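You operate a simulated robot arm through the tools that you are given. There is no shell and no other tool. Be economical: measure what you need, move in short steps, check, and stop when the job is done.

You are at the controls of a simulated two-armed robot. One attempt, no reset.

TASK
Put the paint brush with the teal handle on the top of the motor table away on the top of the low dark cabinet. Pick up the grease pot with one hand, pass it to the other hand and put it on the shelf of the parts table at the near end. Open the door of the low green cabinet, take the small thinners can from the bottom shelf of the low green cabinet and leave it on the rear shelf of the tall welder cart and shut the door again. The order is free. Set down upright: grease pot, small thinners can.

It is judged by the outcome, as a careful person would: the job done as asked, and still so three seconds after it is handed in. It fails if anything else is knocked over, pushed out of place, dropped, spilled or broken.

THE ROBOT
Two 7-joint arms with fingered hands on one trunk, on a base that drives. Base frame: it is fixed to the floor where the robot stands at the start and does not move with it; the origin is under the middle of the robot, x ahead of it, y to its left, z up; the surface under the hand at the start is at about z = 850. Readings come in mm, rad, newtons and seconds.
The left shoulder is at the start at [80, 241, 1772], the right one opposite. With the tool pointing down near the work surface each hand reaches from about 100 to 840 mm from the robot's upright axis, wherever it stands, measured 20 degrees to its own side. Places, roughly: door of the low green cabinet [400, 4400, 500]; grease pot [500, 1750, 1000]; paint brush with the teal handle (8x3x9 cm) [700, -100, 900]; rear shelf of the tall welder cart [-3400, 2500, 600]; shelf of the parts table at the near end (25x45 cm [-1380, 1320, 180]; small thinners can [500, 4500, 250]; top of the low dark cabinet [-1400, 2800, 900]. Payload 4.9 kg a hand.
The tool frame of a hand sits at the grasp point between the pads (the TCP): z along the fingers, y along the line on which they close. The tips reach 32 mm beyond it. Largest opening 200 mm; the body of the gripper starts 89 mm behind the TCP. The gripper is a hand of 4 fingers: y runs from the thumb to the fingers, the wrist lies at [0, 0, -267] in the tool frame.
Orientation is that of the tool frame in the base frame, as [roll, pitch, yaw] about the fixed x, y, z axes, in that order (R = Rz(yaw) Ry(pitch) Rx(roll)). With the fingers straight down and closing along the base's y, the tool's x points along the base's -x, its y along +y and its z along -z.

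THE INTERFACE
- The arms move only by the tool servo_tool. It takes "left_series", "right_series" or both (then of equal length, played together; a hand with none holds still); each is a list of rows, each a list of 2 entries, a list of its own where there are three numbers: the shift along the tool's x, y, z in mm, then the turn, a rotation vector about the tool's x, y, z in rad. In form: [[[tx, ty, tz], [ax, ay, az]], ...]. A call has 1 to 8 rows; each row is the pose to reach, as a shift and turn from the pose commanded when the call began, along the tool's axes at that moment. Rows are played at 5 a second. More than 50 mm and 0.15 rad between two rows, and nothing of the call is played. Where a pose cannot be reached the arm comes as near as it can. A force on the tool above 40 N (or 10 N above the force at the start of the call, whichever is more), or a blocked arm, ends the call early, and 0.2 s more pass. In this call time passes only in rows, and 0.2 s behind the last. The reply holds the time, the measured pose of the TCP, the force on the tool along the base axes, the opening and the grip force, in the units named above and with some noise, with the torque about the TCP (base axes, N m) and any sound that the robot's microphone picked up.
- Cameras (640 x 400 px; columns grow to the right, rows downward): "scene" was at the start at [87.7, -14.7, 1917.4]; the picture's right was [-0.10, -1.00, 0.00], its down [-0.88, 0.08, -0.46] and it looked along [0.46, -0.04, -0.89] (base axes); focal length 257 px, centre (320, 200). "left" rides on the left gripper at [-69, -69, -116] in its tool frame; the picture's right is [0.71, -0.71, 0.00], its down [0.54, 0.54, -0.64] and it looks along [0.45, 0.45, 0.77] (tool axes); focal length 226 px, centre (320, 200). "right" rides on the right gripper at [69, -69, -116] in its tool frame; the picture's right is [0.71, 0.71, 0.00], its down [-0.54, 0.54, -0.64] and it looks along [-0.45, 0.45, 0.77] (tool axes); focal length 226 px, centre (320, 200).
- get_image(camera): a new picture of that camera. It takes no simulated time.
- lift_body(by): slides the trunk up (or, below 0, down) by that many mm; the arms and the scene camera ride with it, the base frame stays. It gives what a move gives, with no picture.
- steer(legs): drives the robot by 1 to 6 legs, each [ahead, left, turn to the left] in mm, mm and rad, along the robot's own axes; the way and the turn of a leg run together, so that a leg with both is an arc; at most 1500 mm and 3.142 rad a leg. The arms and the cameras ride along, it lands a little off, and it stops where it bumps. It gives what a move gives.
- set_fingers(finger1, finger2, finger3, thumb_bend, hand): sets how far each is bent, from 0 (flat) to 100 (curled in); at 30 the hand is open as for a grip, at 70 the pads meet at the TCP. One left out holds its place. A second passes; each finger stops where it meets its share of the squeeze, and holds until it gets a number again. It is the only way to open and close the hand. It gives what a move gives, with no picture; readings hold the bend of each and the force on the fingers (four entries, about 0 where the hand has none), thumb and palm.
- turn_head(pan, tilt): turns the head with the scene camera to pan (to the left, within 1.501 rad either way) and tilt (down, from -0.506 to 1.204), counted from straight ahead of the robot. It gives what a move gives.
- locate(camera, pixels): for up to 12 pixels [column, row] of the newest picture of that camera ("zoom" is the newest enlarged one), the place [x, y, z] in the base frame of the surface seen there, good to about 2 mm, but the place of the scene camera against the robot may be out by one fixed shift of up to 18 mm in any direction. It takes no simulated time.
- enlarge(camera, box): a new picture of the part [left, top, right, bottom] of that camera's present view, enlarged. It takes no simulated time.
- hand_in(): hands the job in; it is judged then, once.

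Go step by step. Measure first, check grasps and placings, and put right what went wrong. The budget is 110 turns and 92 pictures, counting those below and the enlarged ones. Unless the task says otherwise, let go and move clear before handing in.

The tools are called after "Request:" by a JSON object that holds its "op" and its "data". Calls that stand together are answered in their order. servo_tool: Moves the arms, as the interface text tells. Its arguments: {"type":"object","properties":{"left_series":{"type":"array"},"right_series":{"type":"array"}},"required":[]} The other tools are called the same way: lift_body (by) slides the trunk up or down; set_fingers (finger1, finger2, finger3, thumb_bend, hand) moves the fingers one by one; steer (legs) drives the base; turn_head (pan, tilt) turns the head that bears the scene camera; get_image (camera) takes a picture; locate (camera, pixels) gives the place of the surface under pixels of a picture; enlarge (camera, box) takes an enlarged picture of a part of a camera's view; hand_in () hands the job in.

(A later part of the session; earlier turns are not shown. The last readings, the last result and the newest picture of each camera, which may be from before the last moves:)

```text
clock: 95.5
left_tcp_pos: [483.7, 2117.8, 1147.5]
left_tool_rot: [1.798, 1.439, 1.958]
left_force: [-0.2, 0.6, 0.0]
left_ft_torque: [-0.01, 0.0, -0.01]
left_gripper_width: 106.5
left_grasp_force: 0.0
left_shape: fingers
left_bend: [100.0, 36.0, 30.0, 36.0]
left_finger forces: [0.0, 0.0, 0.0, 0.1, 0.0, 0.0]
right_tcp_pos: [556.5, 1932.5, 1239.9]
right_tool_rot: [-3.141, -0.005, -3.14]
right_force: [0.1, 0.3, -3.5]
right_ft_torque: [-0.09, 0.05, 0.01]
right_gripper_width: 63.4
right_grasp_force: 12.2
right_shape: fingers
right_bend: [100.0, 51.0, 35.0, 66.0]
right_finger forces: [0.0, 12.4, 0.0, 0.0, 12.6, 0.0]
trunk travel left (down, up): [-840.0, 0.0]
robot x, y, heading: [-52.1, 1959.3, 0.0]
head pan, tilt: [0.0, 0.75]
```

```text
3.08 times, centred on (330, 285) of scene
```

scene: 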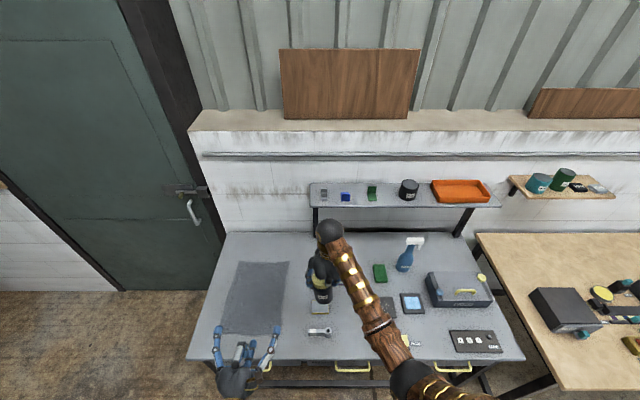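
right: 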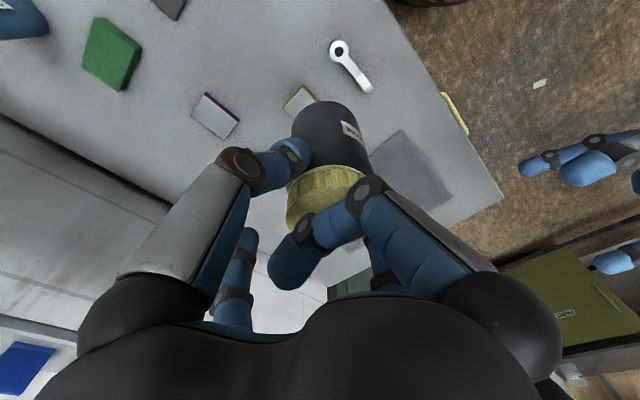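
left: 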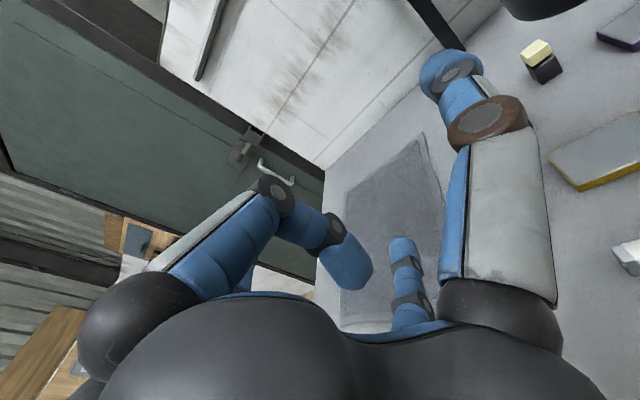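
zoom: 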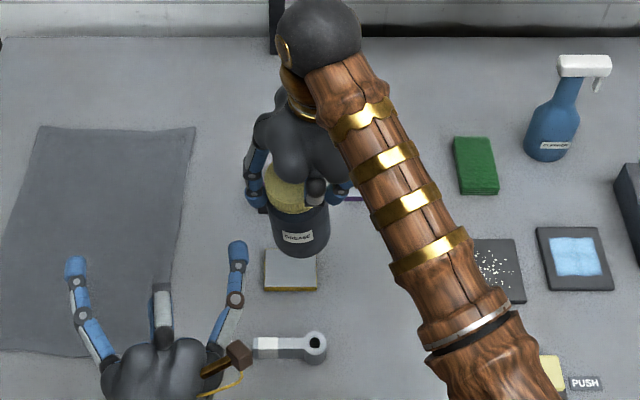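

The left forearm touched the right arm, so a straight approach won't work. I'll turn the left hand to point inward, about 50° to the right, so its forearm stays on its own side, and line it up 150 mm short of the pot.

Request:
{"op": "servo_tool", "data": {"left_series": [[[-5, -2, -12], [0.1297, -0.0117, -0.0127]], [[-10, -4, -24], [0.2594, -0.0234, -0.0253]], [[-15, -8, -36], [0.389, -0.0351, -0.038]], [[-20, -12, -42], [0.5187, -0.0469, -0.0507]], [[-25, -18, -42], [0.6484, -0.0586, -0.0633]], [[-30, -24, -42], [0.7781, -0.0703, -0.076]], [[-35, -30, -42], [0.9077, -0.082, -0.0886]], [[-39.6, -35.1, -42], [1.0374, -0.0937, -0.1013]]]}}

Request:
{"op": "get_image", "data": {"camera": "left"}}

Request:
{"op": "enlarge", "data": {"camera": "scene", "box": [220, 220, 420, 400]}}

```text
clock: 97.3
left_tcp_pos: [445.6, 2069.5, 1185.4]
left_tool_rot: [0.98, 1.57, 0.102]
left_force: [-1.2, 0.1, 0.2]
left_ft_torque: [-0.01, -0.02, -0.04]
left_gripper_width: 106.5
left_grasp_force: 0.0
left_shape: fingers
left_bend: [100.0, 36.0, 30.0, 36.0]
left_finger forces: [0.0, 0.1, 0.0, 0.0, 0.0, 0.1]
right_tcp_pos: [553.7, 1931.9, 1241.7]
right_tool_rot: [3.141, -0.003, -3.14]
right_force: [0.2, 0.9, -3.8]
right_ft_torque: [-0.05, 0.03, -0.02]
right_gripper_width: 63.7
right_grasp_force: 12.0
right_shape: fingers
right_bend: [100.0, 51.0, 35.0, 66.0]
right_finger forces: [0.1, 12.3, 0.1, 0.0, 12.4, 0.0]
trunk travel left (down, up): [-840.0, 0.0]
robot x, y, heading: [-45.1, 1959.4, -0.002]
head pan, tilt: [0.0, 0.75]
```

```text
47 pictures are left
```

left: 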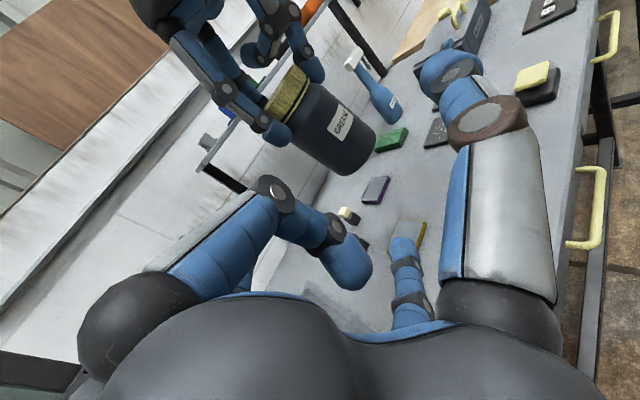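

```text
2.22 times, centred on (320, 310) of scene
```

zoom: 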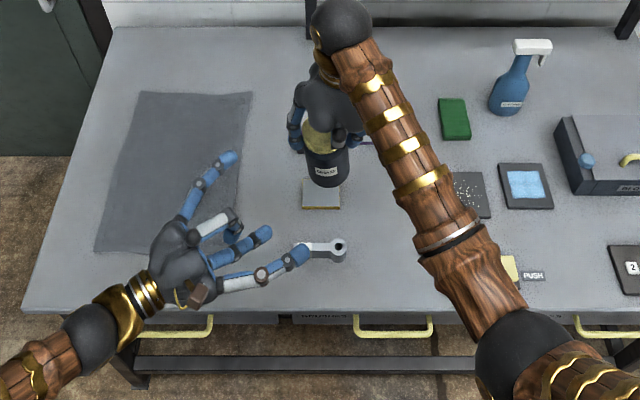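

The pot is in view at (330,130) and the left hand is aimed at it. I'll locate the pot from the left camera to refine the approach.

Request:
{"op": "locate", "data": {"camera": "left", "pixels": [[300, 105], [330, 130], [350, 100], [335, 170], [370, 130], [310, 140], [345, 150], [285, 95], [268, 135]]}}

```text
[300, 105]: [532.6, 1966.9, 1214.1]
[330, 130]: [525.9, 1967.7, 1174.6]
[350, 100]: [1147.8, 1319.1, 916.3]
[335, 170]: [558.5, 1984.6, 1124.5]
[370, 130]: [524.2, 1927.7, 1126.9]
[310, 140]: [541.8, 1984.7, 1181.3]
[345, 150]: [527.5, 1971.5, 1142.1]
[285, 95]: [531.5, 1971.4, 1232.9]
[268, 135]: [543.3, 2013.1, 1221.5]
```

The pot axis fits at (554,1947), 164 mm ahead and 5 mm lateral from the left TCP. I'll advance to 18 mm short of the axis, 9 mm lower.

Request:
{"op": "servo_tool", "data": {"left_series": [[[9, 5, 30], [0, 0, 0]], [[9, 5, 65], [0, 0, 0]], [[9, 5, 95], [0, 0, 0]], [[9, 5, 115], [0, 0, 0]], [[9, 5, 128], [0, 0, 0]]]}}

Request:
{"op": "get_image", "data": {"camera": "left"}}

```text
clock: 98.5
left_tcp_pos: [531.8, 1971.4, 1175.4]
left_tool_rot: [1.555, 1.569, 0.677]
left_force: [0.0, 0.4, -0.1]
left_ft_torque: [0.04, 0.01, 0.03]
left_gripper_width: 106.4
left_grasp_force: 0.1
left_shape: fingers
left_bend: [100.0, 36.0, 30.0, 36.0]
left_finger forces: [0.0, 0.0, 0.0, 0.1, 0.0, 0.1]
right_tcp_pos: [552.2, 1932.0, 1242.5]
right_tool_rot: [-3.141, -0.001, -3.14]
right_force: [0.0, -1.0, -3.0]
right_ft_torque: [-0.02, 0.03, 0.01]
right_gripper_width: 63.4
right_grasp_force: 12.1
right_shape: fingers
right_bend: [100.0, 51.0, 35.0, 66.0]
right_finger forces: [0.0, 12.2, 0.0, 0.1, 12.4, 0.0]
trunk travel left (down, up): [-840.0, 0.0]
robot x, y, heading: [-48.8, 1961.5, 0.002]
head pan, tilt: [0.0, 0.75]
```

```text
45 pictures are left
```

left: 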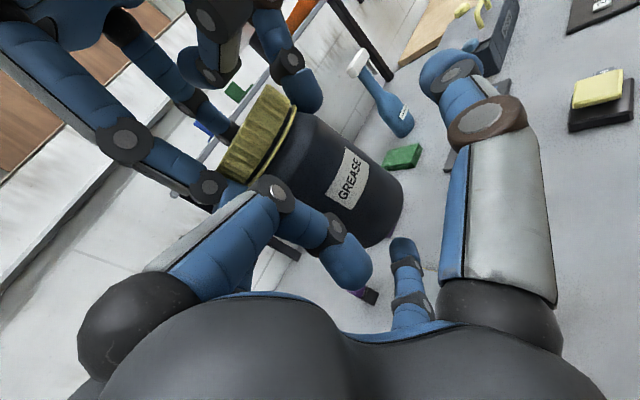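

The pot axis is now about 33 mm ahead of the left TCP and the curled finger is just behind the pot. I'll inch forward while watching contact.

Request:
{"op": "servo_tool", "data": {"left_series": [[[0, 1, 4], [0, 0, 0]], [[0, 2, 8], [0, 0, 0]], [[0, 2, 12], [0, 0, 0]]]}}

Request:
{"op": "enlarge", "data": {"camera": "left", "box": [160, 60, 480, 300]}}

```text
clock: 99.3
left_tcp_pos: [541.3, 1966.4, 1174.6]
left_tool_rot: [1.594, 1.568, 0.718]
left_force: [-0.3, 0.3, -0.4]
left_ft_torque: [0.04, -0.01, 0.0]
left_gripper_width: 106.5
left_grasp_force: 0.1
left_shape: fingers
left_bend: [100.0, 36.0, 30.0, 36.0]
left_finger forces: [0.0, 0.1, 0.1, 0.0, 0.0, 0.0]
right_tcp_pos: [552.8, 1932.0, 1242.2]
right_tool_rot: [3.14, -0.002, -3.139]
right_force: [1.3, -0.9, -3.3]
right_ft_torque: [-0.04, -0.04, 0.02]
right_gripper_width: 63.5
right_grasp_force: 12.4
right_shape: fingers
right_bend: [100.0, 51.0, 35.0, 66.0]
right_finger forces: [0.1, 12.2, 0.1, 0.0, 12.4, 0.1]
trunk travel left (down, up): [-840.0, 0.0]
robot x, y, heading: [-50.4, 1960.7, 0.002]
head pan, tilt: [0.0, 0.75]
```

```text
1.67 times, centred on (320, 180) of left
```

zoom: 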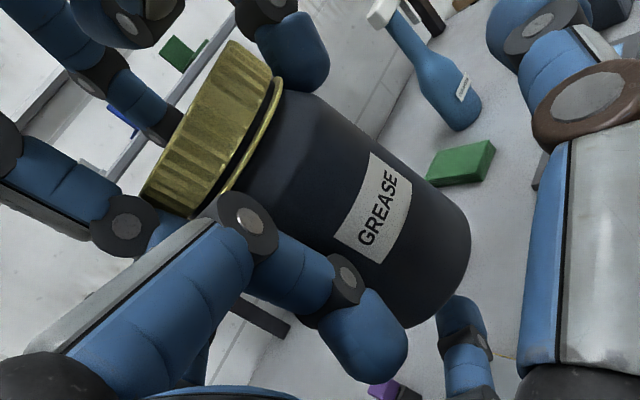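

No contact yet and about 23 mm remain. I'll go 5 mm more and close the left thumb and finger2.

Request:
{"op": "servo_tool", "data": {"left_series": [[[0, -1, 3], [0, 0, 0]], [[0, -2, 6], [0, 0, 0]]]}}

Request:
{"op": "set_fingers", "data": {"hand": "left", "finger2": 75, "thumb_bend": 75}}

Request:
{"op": "get_image", "data": {"camera": "left"}}

```text
clock: 99.9
left_tcp_pos: [542.4, 1960.6, 1176.0]
left_tool_rot: [1.593, 1.566, 0.714]
left_force: [0.5, 0.1, -0.2]
left_ft_torque: [0.03, 0.0, 0.04]
left_gripper_width: 106.5
left_grasp_force: 0.1
left_shape: fingers
left_bend: [100.0, 36.0, 30.0, 36.0]
left_finger forces: [0.4, 0.0, 0.1, 0.0, 0.1, 0.1]
right_tcp_pos: [553.0, 1931.4, 1242.9]
right_tool_rot: [3.14, -0.003, -3.141]
right_force: [-0.5, -0.7, -4.0]
right_ft_torque: [-0.08, 0.02, 0.01]
right_gripper_width: 63.5
right_grasp_force: 12.1
right_shape: fingers
right_bend: [100.0, 51.0, 35.0, 66.0]
right_finger forces: [0.1, 12.0, 0.0, 0.0, 12.6, 0.0]
trunk travel left (down, up): [-840.0, 0.0]
robot x, y, heading: [-45.1, 1956.0, -0.0]
head pan, tilt: [0.0, 0.75]
```

```text
clock: 100.9
left_tcp_pos: [541.5, 1961.0, 1175.5]
left_tool_rot: [1.669, 1.568, 0.789]
left_force: [-4.5, -8.3, -0.9]
left_ft_torque: [0.23, -0.06, -0.05]
left_gripper_width: 67.6
left_grasp_force: 16.2
left_shape: fingers
left_bend: [100.0, 53.0, 30.0, 64.0]
left_finger forces: [0.1, 10.8, 0.0, 0.0, 20.7, 0.0]
right_tcp_pos: [553.4, 1931.8, 1242.1]
right_tool_rot: [3.141, 0.0, -3.14]
right_force: [4.0, 7.9, 1.6]
right_ft_torque: [0.36, -0.12, -0.15]
right_gripper_width: 59.6
right_grasp_force: 11.5
right_shape: fingers
right_bend: [100.0, 50.0, 35.0, 68.0]
right_finger forces: [0.1, 15.7, 0.0, 0.0, 6.6, 0.0]
trunk travel left (down, up): [-840.0, 0.0]
robot x, y, heading: [-45.7, 1958.3, 0.001]
head pan, tilt: [0.0, 0.75]
```

```text
43 pictures are left
```

left: 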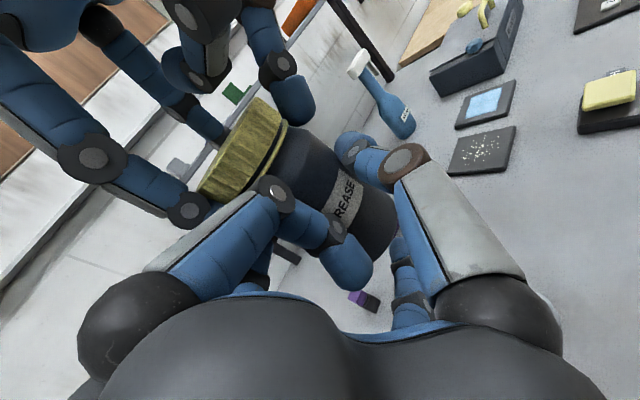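

The left hand holds the pot with about 16 N. I'll open the right thumb and finger2 and raise the right hand straight up.

Request:
{"op": "set_fingers", "data": {"hand": "right", "finger2": 42, "thumb_bend": 48}}

Request:
{"op": "servo_tool", "data": {"right_series": [[[0, 0, -20], [0, 0, 0]], [[0, 0, -50], [0, 0, 0]], [[0, 0, -90], [0, 0, 0]], [[0, 0, -130], [0, 0, 0]], [[0, -35, -150], [0, 0, 0]], [[0, -80, -150], [0, 0, 0]], [[0, -125, -150], [0, 0, 0]]]}}

Request:
{"op": "get_image", "data": {"camera": "left"}}

Request:
{"op": "enlarge", "data": {"camera": "scene", "box": [220, 220, 420, 400]}}

```text
clock: 101.9
left_tcp_pos: [543.4, 1960.7, 1175.2]
left_tool_rot: [1.518, 1.567, 0.639]
left_force: [0.6, -0.5, 0.1]
left_ft_torque: [0.04, 0.07, 0.02]
left_gripper_width: 63.3
left_grasp_force: 16.7
left_shape: fingers
left_bend: [100.0, 51.0, 30.0, 65.0]
left_finger forces: [0.0, 16.4, 0.1, 0.0, 16.9, 0.0]
right_tcp_pos: [552.2, 1932.3, 1242.4]
right_tool_rot: [-3.14, -0.001, -3.141]
right_force: [-0.1, 0.5, 0.4]
right_ft_torque: [-0.01, 0.01, 0.03]
right_gripper_width: 87.8
right_grasp_force: 0.1
right_shape: fingers
right_bend: [100.0, 42.0, 35.0, 48.0]
right_finger forces: [0.1, 0.1, 0.0, 0.0, 0.1, 0.1]
trunk travel left (down, up): [-840.0, 0.0]
robot x, y, heading: [-52.3, 1960.3, -0.0]
head pan, tilt: [0.0, 0.75]
```

```text
clock: 103.5
left_tcp_pos: [541.8, 1957.7, 1174.4]
left_tool_rot: [1.883, 1.565, 1.003]
left_force: [-0.6, 0.3, -0.4]
left_ft_torque: [0.02, 0.09, 0.02]
left_gripper_width: 63.6
left_grasp_force: 16.8
left_shape: fingers
left_bend: [100.0, 51.0, 30.0, 65.0]
left_finger forces: [0.0, 16.4, 0.1, 0.0, 16.9, 0.0]
right_tcp_pos: [553.6, 1806.2, 1391.1]
right_tool_rot: [3.14, -0.001, -3.139]
right_force: [1.1, -0.4, 0.6]
right_ft_torque: [0.03, 0.02, 0.0]
right_gripper_width: 88.2
right_grasp_force: 0.1
right_shape: fingers
right_bend: [100.0, 42.0, 35.0, 48.0]
right_finger forces: [0.1, 0.0, 0.0, 0.0, 0.1, 0.1]
trunk travel left (down, up): [-840.0, 0.0]
robot x, y, heading: [-46.8, 1957.8, 0.003]
head pan, tilt: [0.0, 0.75]
```

```text
42 pictures are left
```

left: 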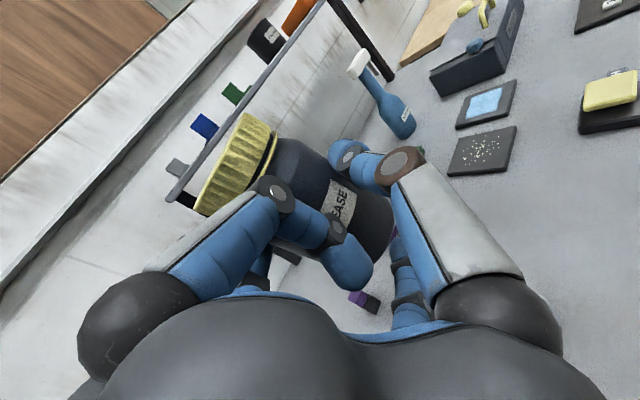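

```text
2.22 times, centred on (320, 310) of scene
```

zoom: 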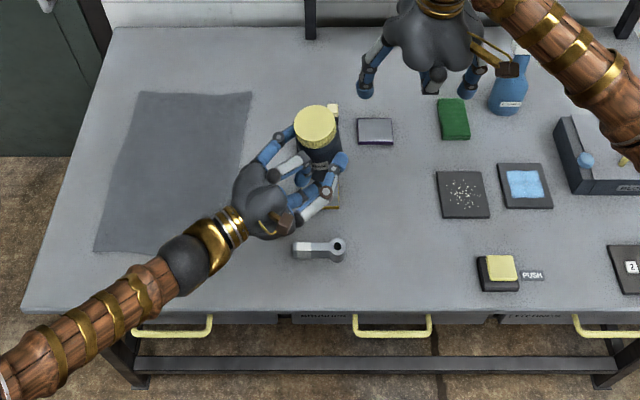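

The handover worked: the left hand holds the pot upright at about 16.5 N. I'll bring the bottom finger3 partly in, retract the right hand, back away from the table and turn to face the parts table.

Request:
{"op": "set_fingers", "data": {"hand": "left", "finger3": 50}}

Request:
{"op": "set_fingers", "data": {"hand": "right", "finger1": 36, "finger2": 36, "finger3": 36, "thumb_bend": 36}}

Request:
{"op": "servo_tool", "data": {"right_series": [[[35, -30, 0], [0, 0, 0]], [[70, -60, 0], [0, 0, 0]], [[105, -90, 0], [0, 0, 0]], [[140, -120, 0], [0, 0, 0]], [[175, -150, 0], [0, 0, 0]], [[210, -180, 0], [0, 0, 0]]]}}

Request:
{"op": "steer", "data": {"legs": [[-300, 0, 0], [0, 0, 2.9]]}}

Request:
{"op": "turn_head", "data": {"pan": 0.3, "tilt": 0.7}}

Request:
{"op": "get_image", "data": {"camera": "scene"}}

```text
clock: 104.5
left_tcp_pos: [541.3, 1962.3, 1175.1]
left_tool_rot: [1.369, 1.568, 0.487]
left_force: [-0.1, -0.7, -0.7]
left_ft_torque: [-0.02, 0.1, 0.01]
left_gripper_width: 63.5
left_grasp_force: 20.1
left_shape: fingers
left_bend: [100.0, 51.0, 46.0, 65.0]
left_finger forces: [0.0, 16.0, 6.4, 0.0, 17.9, 0.0]
right_tcp_pos: [552.1, 1809.6, 1392.5]
right_tool_rot: [3.141, -0.001, -3.141]
right_force: [-0.4, 0.7, -0.2]
right_ft_torque: [-0.02, 0.03, -0.01]
right_gripper_width: 88.3
right_grasp_force: 0.1
right_shape: fingers
right_bend: [100.0, 42.0, 35.0, 48.0]
right_finger forces: [0.1, 0.0, 0.0, 0.1, 0.0, 0.1]
trunk travel left (down, up): [-840.0, 0.0]
robot x, y, heading: [-53.0, 1959.5, -0.001]
head pan, tilt: [0.0, 0.75]
```

```text
clock: 105.5
left_tcp_pos: [542.8, 1961.5, 1175.4]
left_tool_rot: [1.561, 1.568, 0.682]
left_force: [-0.4, -0.1, 0.7]
left_ft_torque: [0.03, 0.07, 0.01]
left_gripper_width: 63.4
left_grasp_force: 20.5
left_shape: fingers
left_bend: [100.0, 51.0, 46.0, 65.0]
left_finger forces: [0.0, 16.0, 6.4, 0.0, 17.8, 0.0]
right_tcp_pos: [553.4, 1808.8, 1391.9]
right_tool_rot: [-3.14, -0.004, -3.14]
right_force: [-0.6, 0.1, 0.5]
right_ft_torque: [0.02, 0.01, -0.03]
right_gripper_width: 119.0
right_grasp_force: 0.1
right_shape: fingers
right_bend: [36.0, 36.0, 36.0, 36.0]
right_finger forces: [0.0, 0.0, 0.1, 0.0, 0.0, 0.0]
trunk travel left (down, up): [-840.0, 0.0]
robot x, y, heading: [-50.1, 1958.6, 0.004]
head pan, tilt: [0.0, 0.75]
```

```text
clock: 106.9
left_tcp_pos: [539.7, 1959.0, 1176.8]
left_tool_rot: [1.474, 1.565, 0.595]
left_force: [-1.2, -0.3, -0.2]
left_ft_torque: [0.02, 0.09, 0.07]
left_gripper_width: 63.4
left_grasp_force: 20.1
left_shape: fingers
left_bend: [100.0, 51.0, 46.0, 65.0]
left_finger forces: [0.0, 16.0, 6.3, 0.0, 17.9, 0.0]
right_tcp_pos: [339.5, 1625.9, 1390.4]
right_tool_rot: [3.14, 0.001, -3.137]
right_force: [0.2, -0.3, -0.4]
right_ft_torque: [-0.02, -0.01, -0.03]
right_gripper_width: 119.3
right_grasp_force: 0.0
right_shape: fingers
right_bend: [36.0, 36.0, 36.0, 36.0]
right_finger forces: [0.0, 0.1, 0.0, 0.1, 0.0, 0.0]
trunk travel left (down, up): [-840.0, 0.0]
robot x, y, heading: [-49.7, 1960.4, -0.0]
head pan, tilt: [0.0, 0.75]
```

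```text
clock: 115.6
left_tcp_pos: [-912.7, 2136.2, 1175.8]
left_tool_rot: [1.555, 1.566, -2.767]
left_force: [0.5, -0.2, -3.7]
left_ft_torque: [-0.02, -0.09, -0.01]
left_gripper_width: 63.5
left_grasp_force: 19.4
left_shape: fingers
left_bend: [100.0, 51.0, 46.0, 66.0]
left_finger forces: [0.0, 15.1, 6.2, 0.0, 16.5, 0.0]
right_tcp_pos: [-623.4, 2393.3, 1390.9]
right_tool_rot: [-3.141, -0.003, -0.302]
right_force: [0.4, 0.2, -0.6]
right_ft_torque: [0.05, 0.01, 0.0]
right_gripper_width: 119.7
right_grasp_force: 0.0
right_shape: fingers
right_bend: [36.0, 36.0, 36.0, 36.0]
right_finger forces: [0.0, 0.0, 0.0, 0.0, 0.0, 0.0]
trunk travel left (down, up): [-840.0, 0.0]
robot x, y, heading: [-347.2, 1956.5, 2.835]
head pan, tilt: [0.0, 0.75]
```

```text
clock: 116.4
left_tcp_pos: [-912.7, 2135.0, 1175.4]
left_tool_rot: [1.546, 1.567, -2.778]
left_force: [1.1, 0.0, -3.1]
left_ft_torque: [-0.03, -0.08, 0.03]
left_gripper_width: 63.0
left_grasp_force: 19.0
left_shape: fingers
left_bend: [100.0, 51.0, 46.0, 66.0]
left_finger forces: [0.0, 15.0, 6.2, 0.0, 16.5, 0.0]
right_tcp_pos: [-623.3, 2392.6, 1390.7]
right_tool_rot: [-3.141, -0.001, -0.302]
right_force: [0.4, 0.0, -0.8]
right_ft_torque: [0.01, 0.04, 0.01]
right_gripper_width: 119.0
right_grasp_force: 0.0
right_shape: fingers
right_bend: [36.0, 36.0, 36.0, 36.0]
right_finger forces: [0.0, 0.0, 0.1, 0.0, 0.0, 0.0]
trunk travel left (down, up): [-840.0, 0.0]
robot x, y, heading: [-347.8, 1961.1, 2.84]
head pan, tilt: [0.3, 0.7]
```

```text
40 pictures are left
```

scene: 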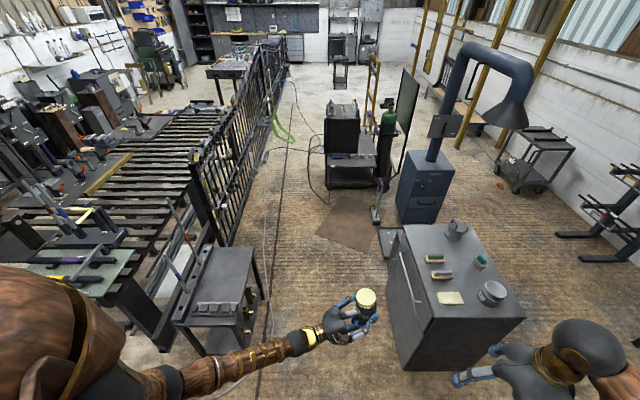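

Finger3 is touching the pot's underside (6 N at bend 46), so it must be flat when placing and hang past the shelf edge. I need to see the parts-table shelf closely.

Request:
{"op": "enlarge", "data": {"camera": "scene", "box": [140, 200, 300, 370]}}

Request:
{"op": "locate", "data": {"camera": "scene", "pixels": [[258, 250], [248, 320], [178, 320], [203, 262], [252, 300], [258, 288], [240, 340], [215, 345], [263, 297], [205, 350]]}}

```text
2.35 times, centred on (220, 285) of scene
```

zoom: 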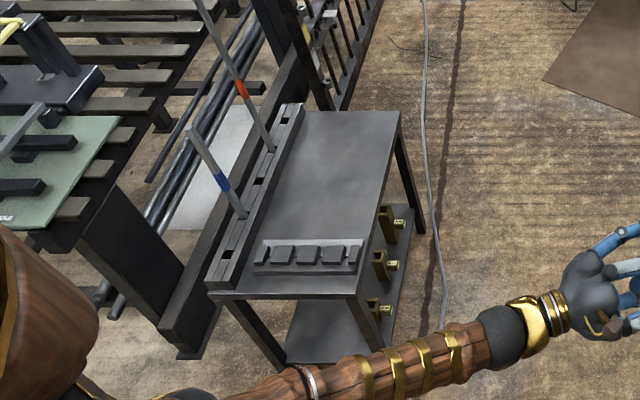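

```text
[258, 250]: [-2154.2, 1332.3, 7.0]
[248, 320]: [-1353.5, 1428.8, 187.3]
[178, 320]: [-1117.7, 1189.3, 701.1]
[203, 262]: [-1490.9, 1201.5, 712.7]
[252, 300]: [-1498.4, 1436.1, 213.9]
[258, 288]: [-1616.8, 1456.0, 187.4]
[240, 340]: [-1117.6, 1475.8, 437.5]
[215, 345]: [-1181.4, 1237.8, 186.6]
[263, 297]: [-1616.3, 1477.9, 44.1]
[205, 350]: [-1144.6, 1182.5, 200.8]
```

The shelf is at z≈180, with clamps along its +y side and its open +x end between legs at y≈1182 and 1476. My plan is to enter from the +x end with the hand pointing along -x, so I'll tuck the right arm in and turn and drive to a pre-entry spot.

Request:
{"op": "servo_tool", "data": {"right_series": [[[40, 0, 0], [0, 0, 0]], [[80, 0, 0], [0, 0, 0]]]}}

Request:
{"op": "steer", "data": {"legs": [[0, 0, 1.173], [260, 17, 0]]}}

Request:
{"op": "turn_head", "data": {"pan": -0.2, "tilt": 0.8}}

Request:
{"op": "get_image", "data": {"camera": "scene"}}

```text
clock: 117.0
left_tcp_pos: [-910.7, 2135.0, 1176.5]
left_tool_rot: [1.319, 1.565, -3.002]
left_force: [0.8, 0.0, -3.8]
left_ft_torque: [-0.05, -0.1, 0.02]
left_gripper_width: 63.2
left_grasp_force: 19.3
left_shape: fingers
left_bend: [100.0, 51.0, 46.0, 66.0]
left_finger forces: [0.1, 15.0, 6.2, 0.1, 16.5, 0.0]
right_tcp_pos: [-561.5, 2383.3, 1374.5]
right_tool_rot: [3.139, 0.0, -0.302]
right_force: [0.3, -0.5, 0.6]
right_ft_torque: [0.02, 0.07, 0.0]
right_gripper_width: 119.2
right_grasp_force: 0.0
right_shape: fingers
right_bend: [36.0, 36.0, 36.0, 36.0]
right_finger forces: [0.1, 0.1, 0.0, 0.0, 0.0, 0.1]
right hand out of reach, approached as far as the arm can: row 2
trunk travel left (down, up): [-840.0, 0.0]
robot x, y, heading: [-344.0, 1960.6, 2.84]
head pan, tilt: [0.3, 0.7]
```

```text
clock: 121.8
left_tcp_pos: [-876.3, 1299.6, 1177.3]
left_tool_rot: [1.186, 1.563, -1.959]
left_force: [0.4, 0.9, -2.9]
left_ft_torque: [0.09, -0.09, 0.08]
left_gripper_width: 63.1
left_grasp_force: 18.6
left_shape: fingers
left_bend: [100.0, 51.0, 46.0, 66.0]
left_finger forces: [0.1, 15.0, 6.3, 0.0, 16.5, 0.0]
right_tcp_pos: [-972.5, 1717.5, 1374.9]
right_tool_rot: [3.139, 0.0, 0.875]
right_force: [0.1, 1.0, 0.1]
right_ft_torque: [-0.07, 0.06, -0.01]
right_gripper_width: 119.2
right_grasp_force: 0.1
right_shape: fingers
right_bend: [36.0, 36.0, 36.0, 36.0]
right_finger forces: [0.0, 0.0, 0.0, 0.0, 0.0, 0.1]
trunk travel left (down, up): [-840.0, 0.0]
robot x, y, heading: [-498.7, 1749.2, -2.265]
head pan, tilt: [0.3, 0.7]
```

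```text
clock: 122.8
left_tcp_pos: [-878.5, 1294.4, 1174.7]
left_tool_rot: [1.818, 1.57, -1.328]
left_force: [0.2, 0.1, -3.8]
left_ft_torque: [0.05, -0.08, 0.01]
left_gripper_width: 63.1
left_grasp_force: 18.7
left_shape: fingers
left_bend: [100.0, 51.0, 46.0, 66.0]
left_finger forces: [0.1, 15.2, 6.1, 0.0, 16.5, 0.0]
right_tcp_pos: [-974.7, 1712.6, 1372.6]
right_tool_rot: [3.14, -0.006, 0.876]
right_force: [1.1, -0.4, 0.3]
right_ft_torque: [0.05, 0.0, 0.03]
right_gripper_width: 119.4
right_grasp_force: 0.1
right_shape: fingers
right_bend: [36.0, 36.0, 36.0, 36.0]
right_finger forces: [0.0, 0.1, 0.0, 0.1, 0.0, 0.0]
trunk travel left (down, up): [-840.0, 0.0]
robot x, y, heading: [-499.5, 1749.1, -2.268]
head pan, tilt: [-0.201, 0.799]
```

```text
38 pictures are left
```

scene: 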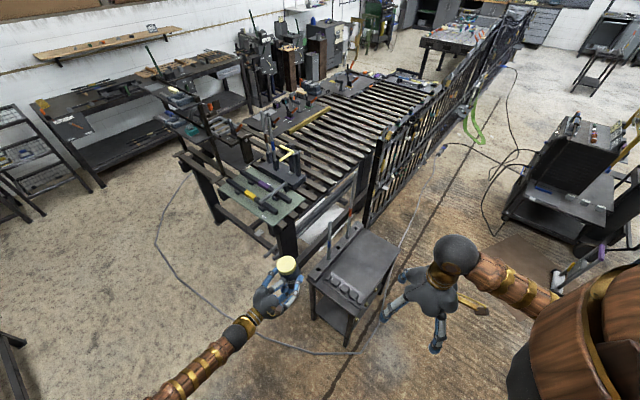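

The left hand points along -x at (-877,1297), just outside the table end. I'll lower the trunk for shelf height.

Request:
{"op": "lift_body", "data": {"by": -820}}

Request:
{"op": "set_fingers", "data": {"hand": "left", "finger3": 0}}

Request:
{"op": "get_image", "data": {"camera": "left"}}

Request:
{"op": "get_image", "data": {"camera": "scene"}}

```text
refused: -820 is not a number from -400 to 400
```

```text
clock: 123.8
left_tcp_pos: [-878.5, 1297.6, 1175.4]
left_tool_rot: [1.499, 1.568, -1.647]
left_force: [-0.4, 0.5, -3.8]
left_ft_torque: [0.05, -0.06, 0.01]
left_gripper_width: 62.9
left_grasp_force: 15.7
left_shape: fingers
left_bend: [100.0, 51.0, 1.0, 66.0]
left_finger forces: [0.0, 15.6, 0.1, 0.0, 16.0, 0.0]
right_tcp_pos: [-974.6, 1712.7, 1374.7]
right_tool_rot: [3.141, -0.003, 0.875]
right_force: [0.5, -1.2, -0.1]
right_ft_torque: [0.01, -0.01, 0.03]
right_gripper_width: 119.3
right_grasp_force: 0.1
right_shape: fingers
right_bend: [36.0, 36.0, 36.0, 36.0]
right_finger forces: [0.1, 0.0, 0.1, 0.0, 0.0, 0.0]
trunk travel left (down, up): [-840.0, 0.0]
robot x, y, heading: [-502.5, 1753.0, -2.264]
head pan, tilt: [-0.201, 0.799]
```

```text
37 pictures are left
```

left: 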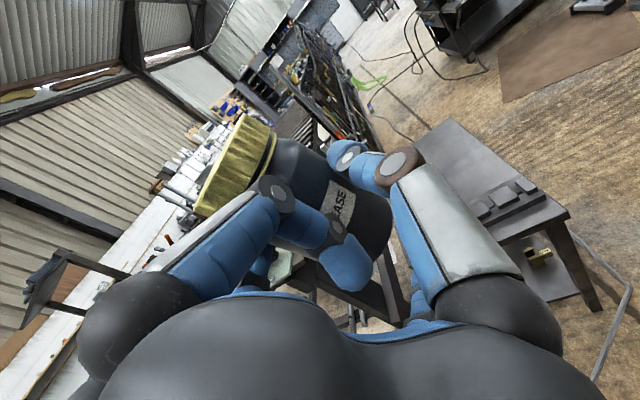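

```text
36 pictures are left
```

scene: 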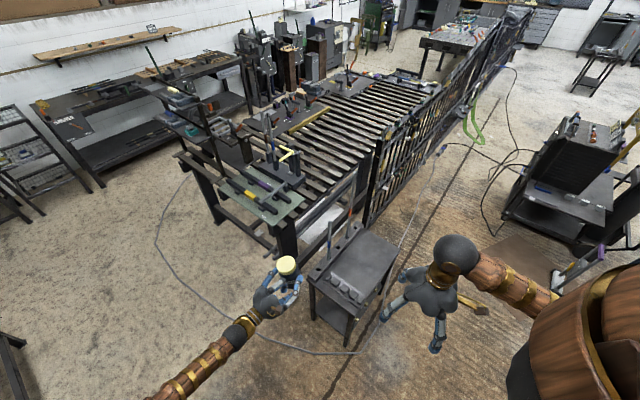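

The trunk moves at most 400 mm a call, so I'll lower it in two steps.

Request:
{"op": "lift_body", "data": {"by": -400}}

Request:
{"op": "lift_body", "data": {"by": -400}}

Request:
{"op": "get_image", "data": {"camera": "left"}}

Request:
{"op": "get_image", "data": {"camera": "scene"}}

```text
clock: 127.6
left_tcp_pos: [-879.1, 1297.2, 776.7]
left_tool_rot: [1.503, 1.567, -1.64]
left_force: [-0.4, -0.2, -3.4]
left_ft_torque: [0.06, -0.05, -0.03]
left_gripper_width: 63.1
left_grasp_force: 16.1
left_shape: fingers
left_bend: [100.0, 51.0, 1.0, 66.0]
left_finger forces: [0.0, 15.7, 0.0, 0.0, 15.9, 0.1]
right_tcp_pos: [-976.0, 1712.7, 972.5]
right_tool_rot: [3.139, -0.003, 0.876]
right_force: [-0.2, -1.1, -0.2]
right_ft_torque: [0.0, 0.01, 0.0]
right_gripper_width: 119.5
right_grasp_force: 0.0
right_shape: fingers
right_bend: [36.0, 36.0, 36.0, 36.0]
right_finger forces: [0.0, 0.0, 0.1, 0.0, 0.0, 0.0]
trunk travel left (down, up): [-440.0, 400.0]
robot x, y, heading: [-501.1, 1751.7, -2.266]
head pan, tilt: [-0.201, 0.799]
```

```text
clock: 131.4
left_tcp_pos: [-878.7, 1297.2, 375.4]
left_tool_rot: [1.5, 1.567, -1.648]
left_force: [0.1, 0.3, -3.7]
left_ft_torque: [0.05, -0.07, -0.02]
left_gripper_width: 63.0
left_grasp_force: 15.9
left_shape: fingers
left_bend: [100.0, 51.0, 1.0, 66.0]
left_finger forces: [0.0, 15.7, 0.0, 0.0, 15.9, 0.1]
right_tcp_pos: [-973.9, 1713.8, 573.7]
right_tool_rot: [3.14, -0.003, 0.875]
right_force: [-0.2, 0.2, 0.3]
right_ft_torque: [0.04, -0.02, 0.02]
right_gripper_width: 119.3
right_grasp_force: 0.1
right_shape: fingers
right_bend: [36.0, 36.0, 36.0, 36.0]
right_finger forces: [0.1, 0.1, 0.0, 0.1, 0.0, 0.0]
trunk travel left (down, up): [-40.0, 800.0]
robot x, y, heading: [-504.0, 1752.7, -2.261]
head pan, tilt: [-0.201, 0.799]
```

```text
35 pictures are left
```

left: 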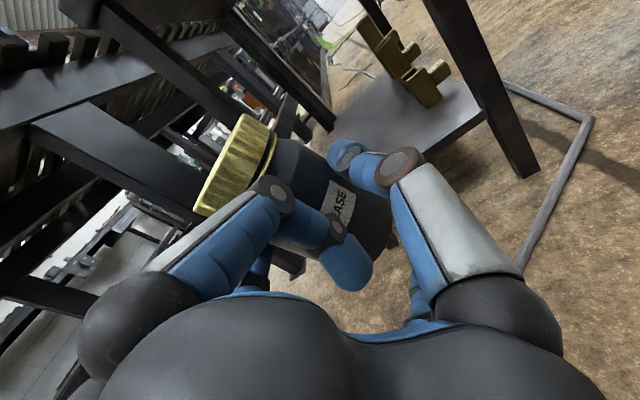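

```text
34 pictures are left
```

scene: 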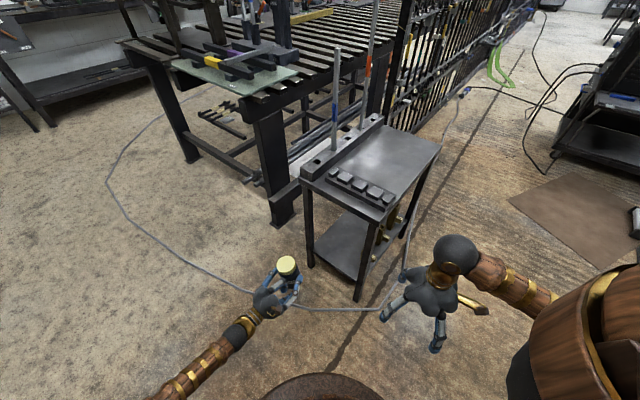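

The shelf end is visible beside the pot at (440,120) in the left view. I'll locate the shelf edge, the legs and the pot bottom with the hand camera.

Request:
{"op": "locate", "data": {"camera": "left", "pixels": [[400, 110], [470, 95], [484, 118], [440, 145], [440, 152], [500, 130], [400, 80], [430, 100], [390, 215], [350, 60], [345, 130]]}}

Request:
{"op": "enlarge", "data": {"camera": "scene", "box": [240, 190, 440, 330]}}

```text
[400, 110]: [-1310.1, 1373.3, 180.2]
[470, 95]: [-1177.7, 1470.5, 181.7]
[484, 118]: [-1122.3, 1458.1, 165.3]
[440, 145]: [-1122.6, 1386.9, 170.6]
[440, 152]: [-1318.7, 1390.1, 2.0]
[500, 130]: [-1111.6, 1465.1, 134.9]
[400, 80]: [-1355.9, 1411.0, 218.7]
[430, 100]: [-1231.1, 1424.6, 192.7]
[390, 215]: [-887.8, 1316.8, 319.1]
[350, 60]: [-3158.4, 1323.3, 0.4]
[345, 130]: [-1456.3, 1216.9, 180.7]
```

```text
2.86 times, centred on (340, 260) of scene
```

zoom: 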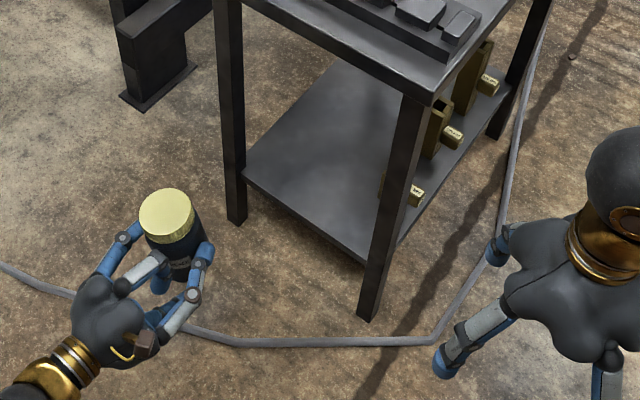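

The shelf top is at z=180.5 with its end edge at x≈-1122, about 16 mm thick. I'll lower so the pot bottom is about 6 mm above shelf level, then drive in along -x.

Request:
{"op": "lift_body", "data": {"by": -40}}

Request:
{"op": "servo_tool", "data": {"left_series": [[[30, 0, 0], [0, 0, 0]], [[60, 0, 0], [0, 0, 0]], [[82, 0, 0], [0, 0, 0]]]}}

Request:
{"op": "steer", "data": {"legs": [[134, -161, 0]]}}

Request:
{"op": "get_image", "data": {"camera": "left"}}

Request:
{"op": "enlarge", "data": {"camera": "scene", "box": [240, 190, 440, 330]}}

```text
clock: 132.2
left_tcp_pos: [-876.3, 1297.1, 335.6]
left_tool_rot: [1.45, 1.568, -1.696]
left_force: [0.2, -0.6, -3.1]
left_ft_torque: [0.07, -0.07, 0.01]
left_gripper_width: 62.8
left_grasp_force: 15.3
left_shape: fingers
left_bend: [100.0, 51.0, 1.0, 66.0]
left_finger forces: [0.1, 15.5, 0.1, 0.0, 15.9, 0.1]
right_tcp_pos: [-974.5, 1713.4, 533.6]
right_tool_rot: [3.14, -0.004, 0.877]
right_force: [0.3, -0.8, -0.4]
right_ft_torque: [-0.01, 0.0, 0.02]
right_gripper_width: 119.2
right_grasp_force: 0.0
right_shape: fingers
right_bend: [36.0, 36.0, 36.0, 36.0]
right_finger forces: [0.0, 0.0, 0.1, 0.1, 0.1, 0.0]
trunk travel left (down, up): [0.0, 840.0]
robot x, y, heading: [-501.0, 1749.7, -2.265]
head pan, tilt: [-0.201, 0.799]
```

```text
clock: 133.0
left_tcp_pos: [-878.3, 1298.6, 252.9]
left_tool_rot: [2.04, 1.569, -1.107]
left_force: [0.4, -1.1, -3.0]
left_ft_torque: [0.05, -0.07, 0.0]
left_gripper_width: 62.9
left_grasp_force: 15.6
left_shape: fingers
left_bend: [100.0, 51.0, 1.0, 66.0]
left_finger forces: [0.0, 15.8, 0.1, 0.0, 15.8, 0.0]
right_tcp_pos: [-974.8, 1713.2, 534.1]
right_tool_rot: [3.14, -0.004, 0.876]
right_force: [0.2, -0.2, 0.4]
right_ft_torque: [-0.04, -0.06, 0.02]
right_gripper_width: 119.3
right_grasp_force: 0.1
right_shape: fingers
right_bend: [36.0, 36.0, 36.0, 36.0]
right_finger forces: [0.0, 0.0, 0.1, 0.1, 0.1, 0.1]
trunk travel left (down, up): [0.0, 840.0]
robot x, y, heading: [-497.6, 1751.9, -2.264]
head pan, tilt: [-0.201, 0.799]
```

```text
clock: 134.7
left_tcp_pos: [-1085.9, 1297.5, 251.1]
left_tool_rot: [2.087, 1.568, -1.059]
left_force: [0.1, -0.2, -3.5]
left_ft_torque: [0.08, -0.05, -0.01]
left_gripper_width: 62.6
left_grasp_force: 16.2
left_shape: fingers
left_bend: [100.0, 51.0, 1.0, 66.0]
left_finger forces: [0.0, 15.6, 0.0, 0.1, 16.0, 0.1]
right_tcp_pos: [-1182.6, 1714.8, 532.8]
right_tool_rot: [3.141, -0.005, 0.873]
right_force: [-0.4, 0.8, 0.5]
right_ft_torque: [0.02, -0.02, 0.0]
right_gripper_width: 119.3
right_grasp_force: 0.0
right_shape: fingers
right_bend: [36.0, 36.0, 36.0, 36.0]
right_finger forces: [0.0, 0.0, 0.0, 0.0, 0.0, 0.1]
trunk travel left (down, up): [0.0, 840.0]
robot x, y, heading: [-706.4, 1754.5, -2.266]
head pan, tilt: [-0.201, 0.799]
```

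```text
32 pictures are left
```

left: 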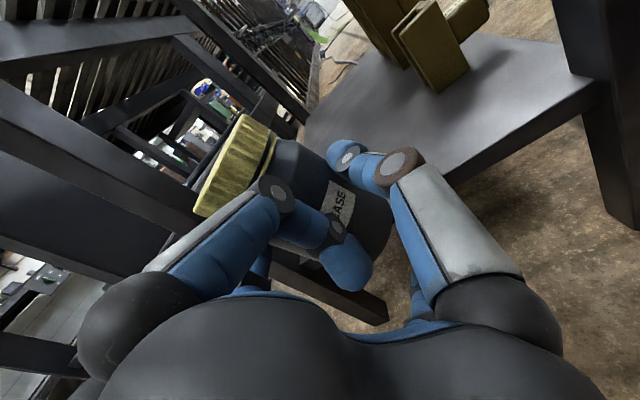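

```text
2.86 times, centred on (340, 260) of scene
```

zoom: 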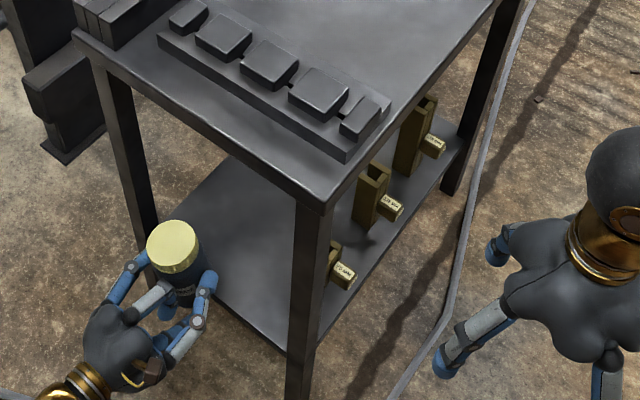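

The pot bottom is about 6 mm above shelf level and just starting over the edge. I'll move the last 64 mm forward with the arm, then lower until contact.

Request:
{"op": "servo_tool", "data": {"left_series": [[[0, 0, 20], [0, 0, 0]], [[0, 0, 40], [0, 0, 0]], [[0, 0, 55], [0, 0, 0]], [[0, 0, 64], [0, 0, 0]]]}}

Request:
{"op": "servo_tool", "data": {"left_series": [[[2, 0, 0], [0, 0, 0]], [[4, 0, 0], [0, 0, 0]], [[6, 0, 0], [0, 0, 0]]]}}

Request:
{"op": "get_image", "data": {"camera": "left"}}

```text
clock: 135.3
left_tcp_pos: [-1119.1, 1424.6, 225.1]
left_tool_rot: [2.783, 1.515, -0.628]
left_force: [8.9, -11.2, 24.0]
left_ft_torque: [-0.1, 0.65, -0.05]
left_gripper_width: 57.7
left_grasp_force: 25.8
left_shape: fingers
left_bend: [100.0, 48.0, 0.0, 68.0]
left_finger forces: [0.0, 19.2, 0.1, 0.0, 32.3, 0.0]
left hand out of reach, approached as far as the arm can: row 1
right_tcp_pos: [-1183.5, 1717.8, 532.2]
right_tool_rot: [3.138, -0.003, 0.874]
right_force: [-1.1, 0.8, -0.4]
right_ft_torque: [-0.08, -0.12, -0.04]
right_gripper_width: 119.2
right_grasp_force: 0.1
right_shape: fingers
right_bend: [36.0, 36.0, 36.0, 36.0]
right_finger forces: [0.1, 0.0, 0.0, 0.1, 0.1, 0.0]
trunk travel left (down, up): [0.0, 840.0]
robot x, y, heading: [-710.5, 1751.2, -2.264]
head pan, tilt: [-0.201, 0.799]
stopped in row 3 (left hand): the force on the tool passed its limit at 51 N (the readings are from after the stop); the commanded pose is now the measured one
```

```text
clock: 135.8
left_tcp_pos: [-1119.3, 1423.7, 225.3]
left_tool_rot: [2.702, 1.522, -0.708]
left_force: [8.2, -7.6, 21.8]
left_ft_torque: [-0.27, 0.52, -0.49]
left_gripper_width: 58.1
left_grasp_force: 25.2
left_shape: fingers
left_bend: [100.0, 48.0, 0.0, 68.0]
left_finger forces: [0.1, 19.1, 0.1, 0.1, 30.2, 0.0]
right_tcp_pos: [-1182.8, 1715.8, 533.8]
right_tool_rot: [-3.141, -0.002, 0.875]
right_force: [0.0, 0.0, -0.4]
right_ft_torque: [-0.03, -0.01, 0.02]
right_gripper_width: 119.3
right_grasp_force: 0.0
right_shape: fingers
right_bend: [36.0, 36.0, 36.0, 36.0]
right_finger forces: [0.0, 0.0, 0.0, 0.1, 0.0, 0.0]
trunk travel left (down, up): [0.0, 840.0]
robot x, y, heading: [-710.6, 1758.2, -2.264]
head pan, tilt: [-0.201, 0.799]
stopped in row 2 (left hand): the force on the tool passed its limit at 44 N (the readings are from after the stop); the commanded pose is now the measured one
```

```text
30 pictures are left
```

left: 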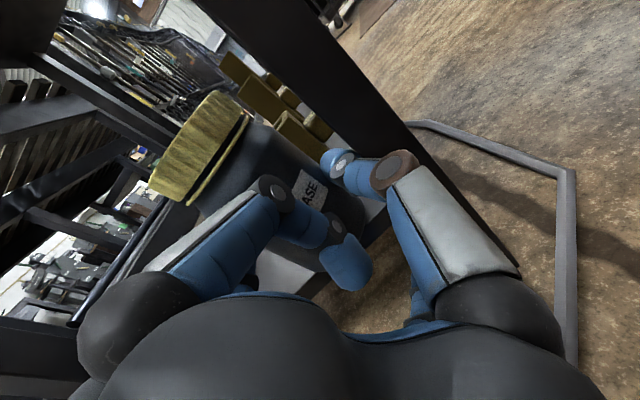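

The arm hit its reach limit and slid sideways toward the +y leg, pressing down at 24 N. I'll relieve that by raising the trunk a little and then inspect.

Request:
{"op": "lift_body", "data": {"by": 30}}

Request:
{"op": "get_image", "data": {"camera": "left"}}

Request:
{"op": "enlarge", "data": {"camera": "scene", "box": [240, 190, 440, 330]}}

```text
clock: 136.6
left_tcp_pos: [-1116.7, 1425.3, 253.1]
left_tool_rot: [2.818, 1.518, -0.59]
left_force: [13.4, -15.9, -2.7]
left_ft_torque: [0.12, -0.12, -0.64]
left_gripper_width: 58.1
left_grasp_force: 32.3
left_shape: fingers
left_bend: [100.0, 48.0, 0.0, 68.0]
left_finger forces: [0.0, 22.5, 0.0, 0.0, 42.4, 0.0]
right_tcp_pos: [-1183.0, 1714.7, 564.3]
right_tool_rot: [3.14, -0.003, 0.876]
right_force: [-0.2, 0.0, -0.4]
right_ft_torque: [0.01, 0.01, 0.01]
right_gripper_width: 119.6
right_grasp_force: 0.1
right_shape: fingers
right_bend: [36.0, 36.0, 36.0, 36.0]
right_finger forces: [0.1, 0.0, 0.0, 0.1, 0.1, 0.1]
trunk travel left (down, up): [-30.0, 810.0]
robot x, y, heading: [-707.9, 1750.0, -2.268]
head pan, tilt: [-0.201, 0.799]
```

```text
29 pictures are left
```

left: 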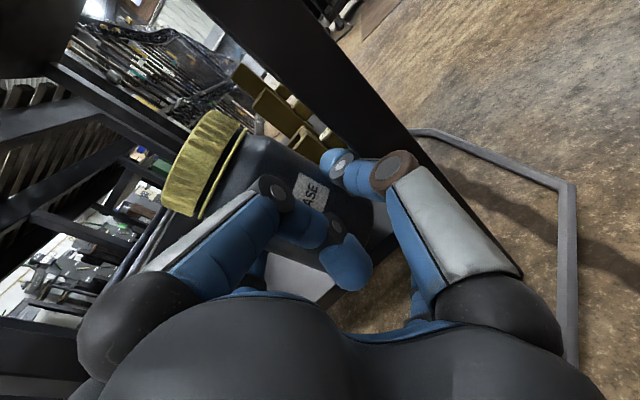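

```text
2.86 times, centred on (340, 260) of scene
```

zoom: 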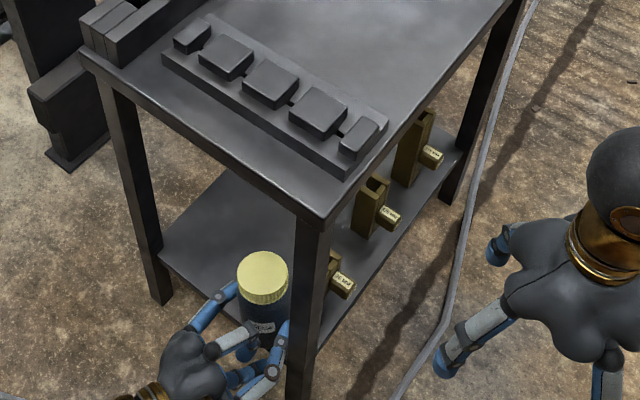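

The thumb is pressed against the +y leg (force about 16 N sideways) and the pot has slid up a bit in the grip, but it is still held and upright. I'll back away with the base, first in -y off the leg and then out in +x.

Request:
{"op": "steer", "data": {"legs": [[31, 25, 0], [-64, 77, 0]]}}

Request:
{"op": "get_image", "data": {"camera": "left"}}

Request:
{"op": "enlarge", "data": {"camera": "scene", "box": [240, 190, 440, 330]}}

```text
clock: 138.2
left_tcp_pos: [-1018.8, 1387.1, 254.0]
left_tool_rot: [2.788, 1.52, -0.624]
left_force: [-0.1, -0.3, -2.6]
left_ft_torque: [0.05, -0.07, -0.01]
left_gripper_width: 61.0
left_grasp_force: 16.4
left_shape: fingers
left_bend: [100.0, 49.0, 0.0, 67.0]
left_finger forces: [0.0, 16.7, 0.1, 0.1, 16.5, 0.0]
right_tcp_pos: [-1082.8, 1673.7, 563.3]
right_tool_rot: [3.14, -0.001, 0.876]
right_force: [0.2, -0.4, 0.3]
right_ft_torque: [0.03, 0.02, -0.01]
right_gripper_width: 119.5
right_grasp_force: 0.0
right_shape: fingers
right_bend: [36.0, 36.0, 36.0, 36.0]
right_finger forces: [0.0, 0.1, 0.1, 0.0, 0.1, 0.1]
trunk travel left (down, up): [-30.0, 810.0]
robot x, y, heading: [-606.4, 1711.7, -2.262]
head pan, tilt: [-0.201, 0.799]
```

```text
27 pictures are left
```

left: 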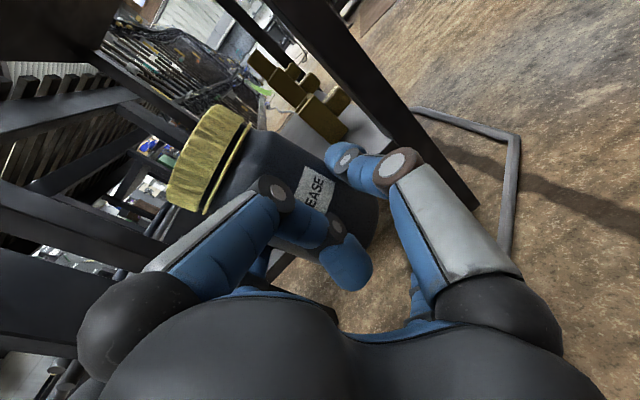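

```text
2.86 times, centred on (340, 260) of scene
```

zoom: 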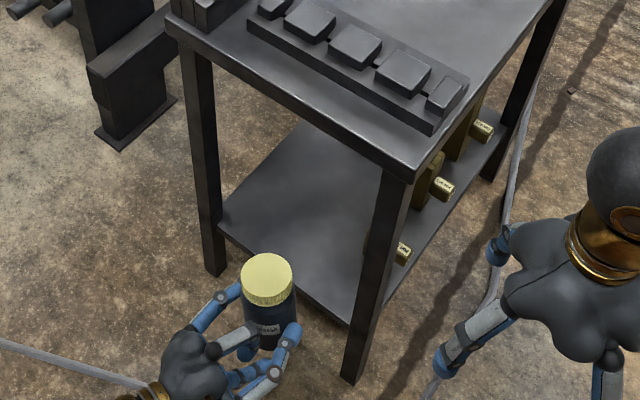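

The pot is free and outside the table end again. I'll measure how it sits in the grip now.

Request:
{"op": "locate", "data": {"camera": "left", "pixels": [[215, 165], [190, 190], [240, 135], [205, 210], [250, 150], [320, 165], [370, 200], [362, 235], [290, 160], [300, 240], [345, 230]]}}

```text
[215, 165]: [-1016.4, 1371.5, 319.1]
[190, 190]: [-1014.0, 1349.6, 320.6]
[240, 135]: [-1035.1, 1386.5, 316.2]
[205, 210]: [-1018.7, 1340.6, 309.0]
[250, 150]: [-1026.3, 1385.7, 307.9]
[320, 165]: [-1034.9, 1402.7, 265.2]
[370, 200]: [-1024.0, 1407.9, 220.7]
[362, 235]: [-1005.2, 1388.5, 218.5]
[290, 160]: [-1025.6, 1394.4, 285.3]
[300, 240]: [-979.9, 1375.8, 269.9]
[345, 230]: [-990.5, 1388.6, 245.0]
```

Lid centre is (-1047,1358) at z≈318 and body centre (-1038,1375) at z≈220, so the pot leans about 0.19 rad in the grip. I'll correct the lean and yaw with a small hand rotation, then recheck.

Request:
{"op": "servo_tool", "data": {"left_series": [[[0, 0, 0], [-0.093, -0.012, 0.058]], [[0, 0, 0], [-0.186, -0.024, 0.117]], [[0, 0, 0], [-0.279, -0.0365, 0.175]]]}}

Request:
{"op": "get_image", "data": {"camera": "left"}}

Request:
{"op": "locate", "data": {"camera": "left", "pixels": [[215, 165], [190, 190], [240, 135], [205, 210], [250, 150], [320, 165], [370, 200], [362, 235], [375, 215], [355, 245], [290, 160], [340, 170]]}}

```text
clock: 139.2
left_tcp_pos: [-1014.0, 1359.0, 260.8]
left_tool_rot: [1.44, 1.354, -1.652]
left_force: [-0.8, 0.7, -3.1]
left_ft_torque: [0.06, -0.09, 0.02]
left_gripper_width: 62.1
left_grasp_force: 16.4
left_shape: fingers
left_bend: [100.0, 50.0, 0.0, 66.0]
left_finger forces: [0.0, 15.9, 0.0, 0.0, 16.9, 0.0]
right_tcp_pos: [-1082.4, 1675.5, 563.7]
right_tool_rot: [3.141, -0.001, 0.876]
right_force: [0.2, -0.2, -0.2]
right_ft_torque: [-0.03, -0.01, -0.02]
right_gripper_width: 119.1
right_grasp_force: 0.0
right_shape: fingers
right_bend: [36.0, 36.0, 36.0, 36.0]
right_finger forces: [0.1, 0.0, 0.1, 0.0, 0.0, 0.1]
trunk travel left (down, up): [-30.0, 810.0]
robot x, y, heading: [-609.1, 1715.2, -2.265]
head pan, tilt: [-0.201, 0.799]
stopped in row 3 (left hand): the arm was blocked; the commanded pose is now the measured one
```

```text
25 pictures are left
```

left: 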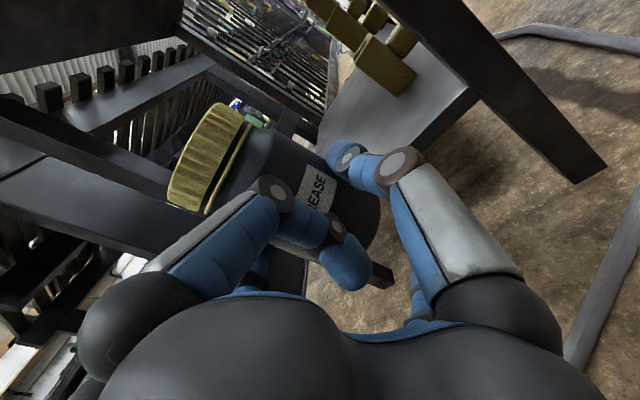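

```text
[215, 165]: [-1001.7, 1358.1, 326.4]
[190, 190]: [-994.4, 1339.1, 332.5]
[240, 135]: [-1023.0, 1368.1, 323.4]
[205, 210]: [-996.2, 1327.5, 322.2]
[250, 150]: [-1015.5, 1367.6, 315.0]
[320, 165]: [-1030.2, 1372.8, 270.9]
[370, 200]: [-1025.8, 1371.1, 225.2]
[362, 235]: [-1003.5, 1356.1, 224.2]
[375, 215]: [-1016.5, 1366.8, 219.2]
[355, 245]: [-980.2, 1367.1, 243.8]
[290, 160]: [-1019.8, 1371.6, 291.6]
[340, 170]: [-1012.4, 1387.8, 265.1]
```

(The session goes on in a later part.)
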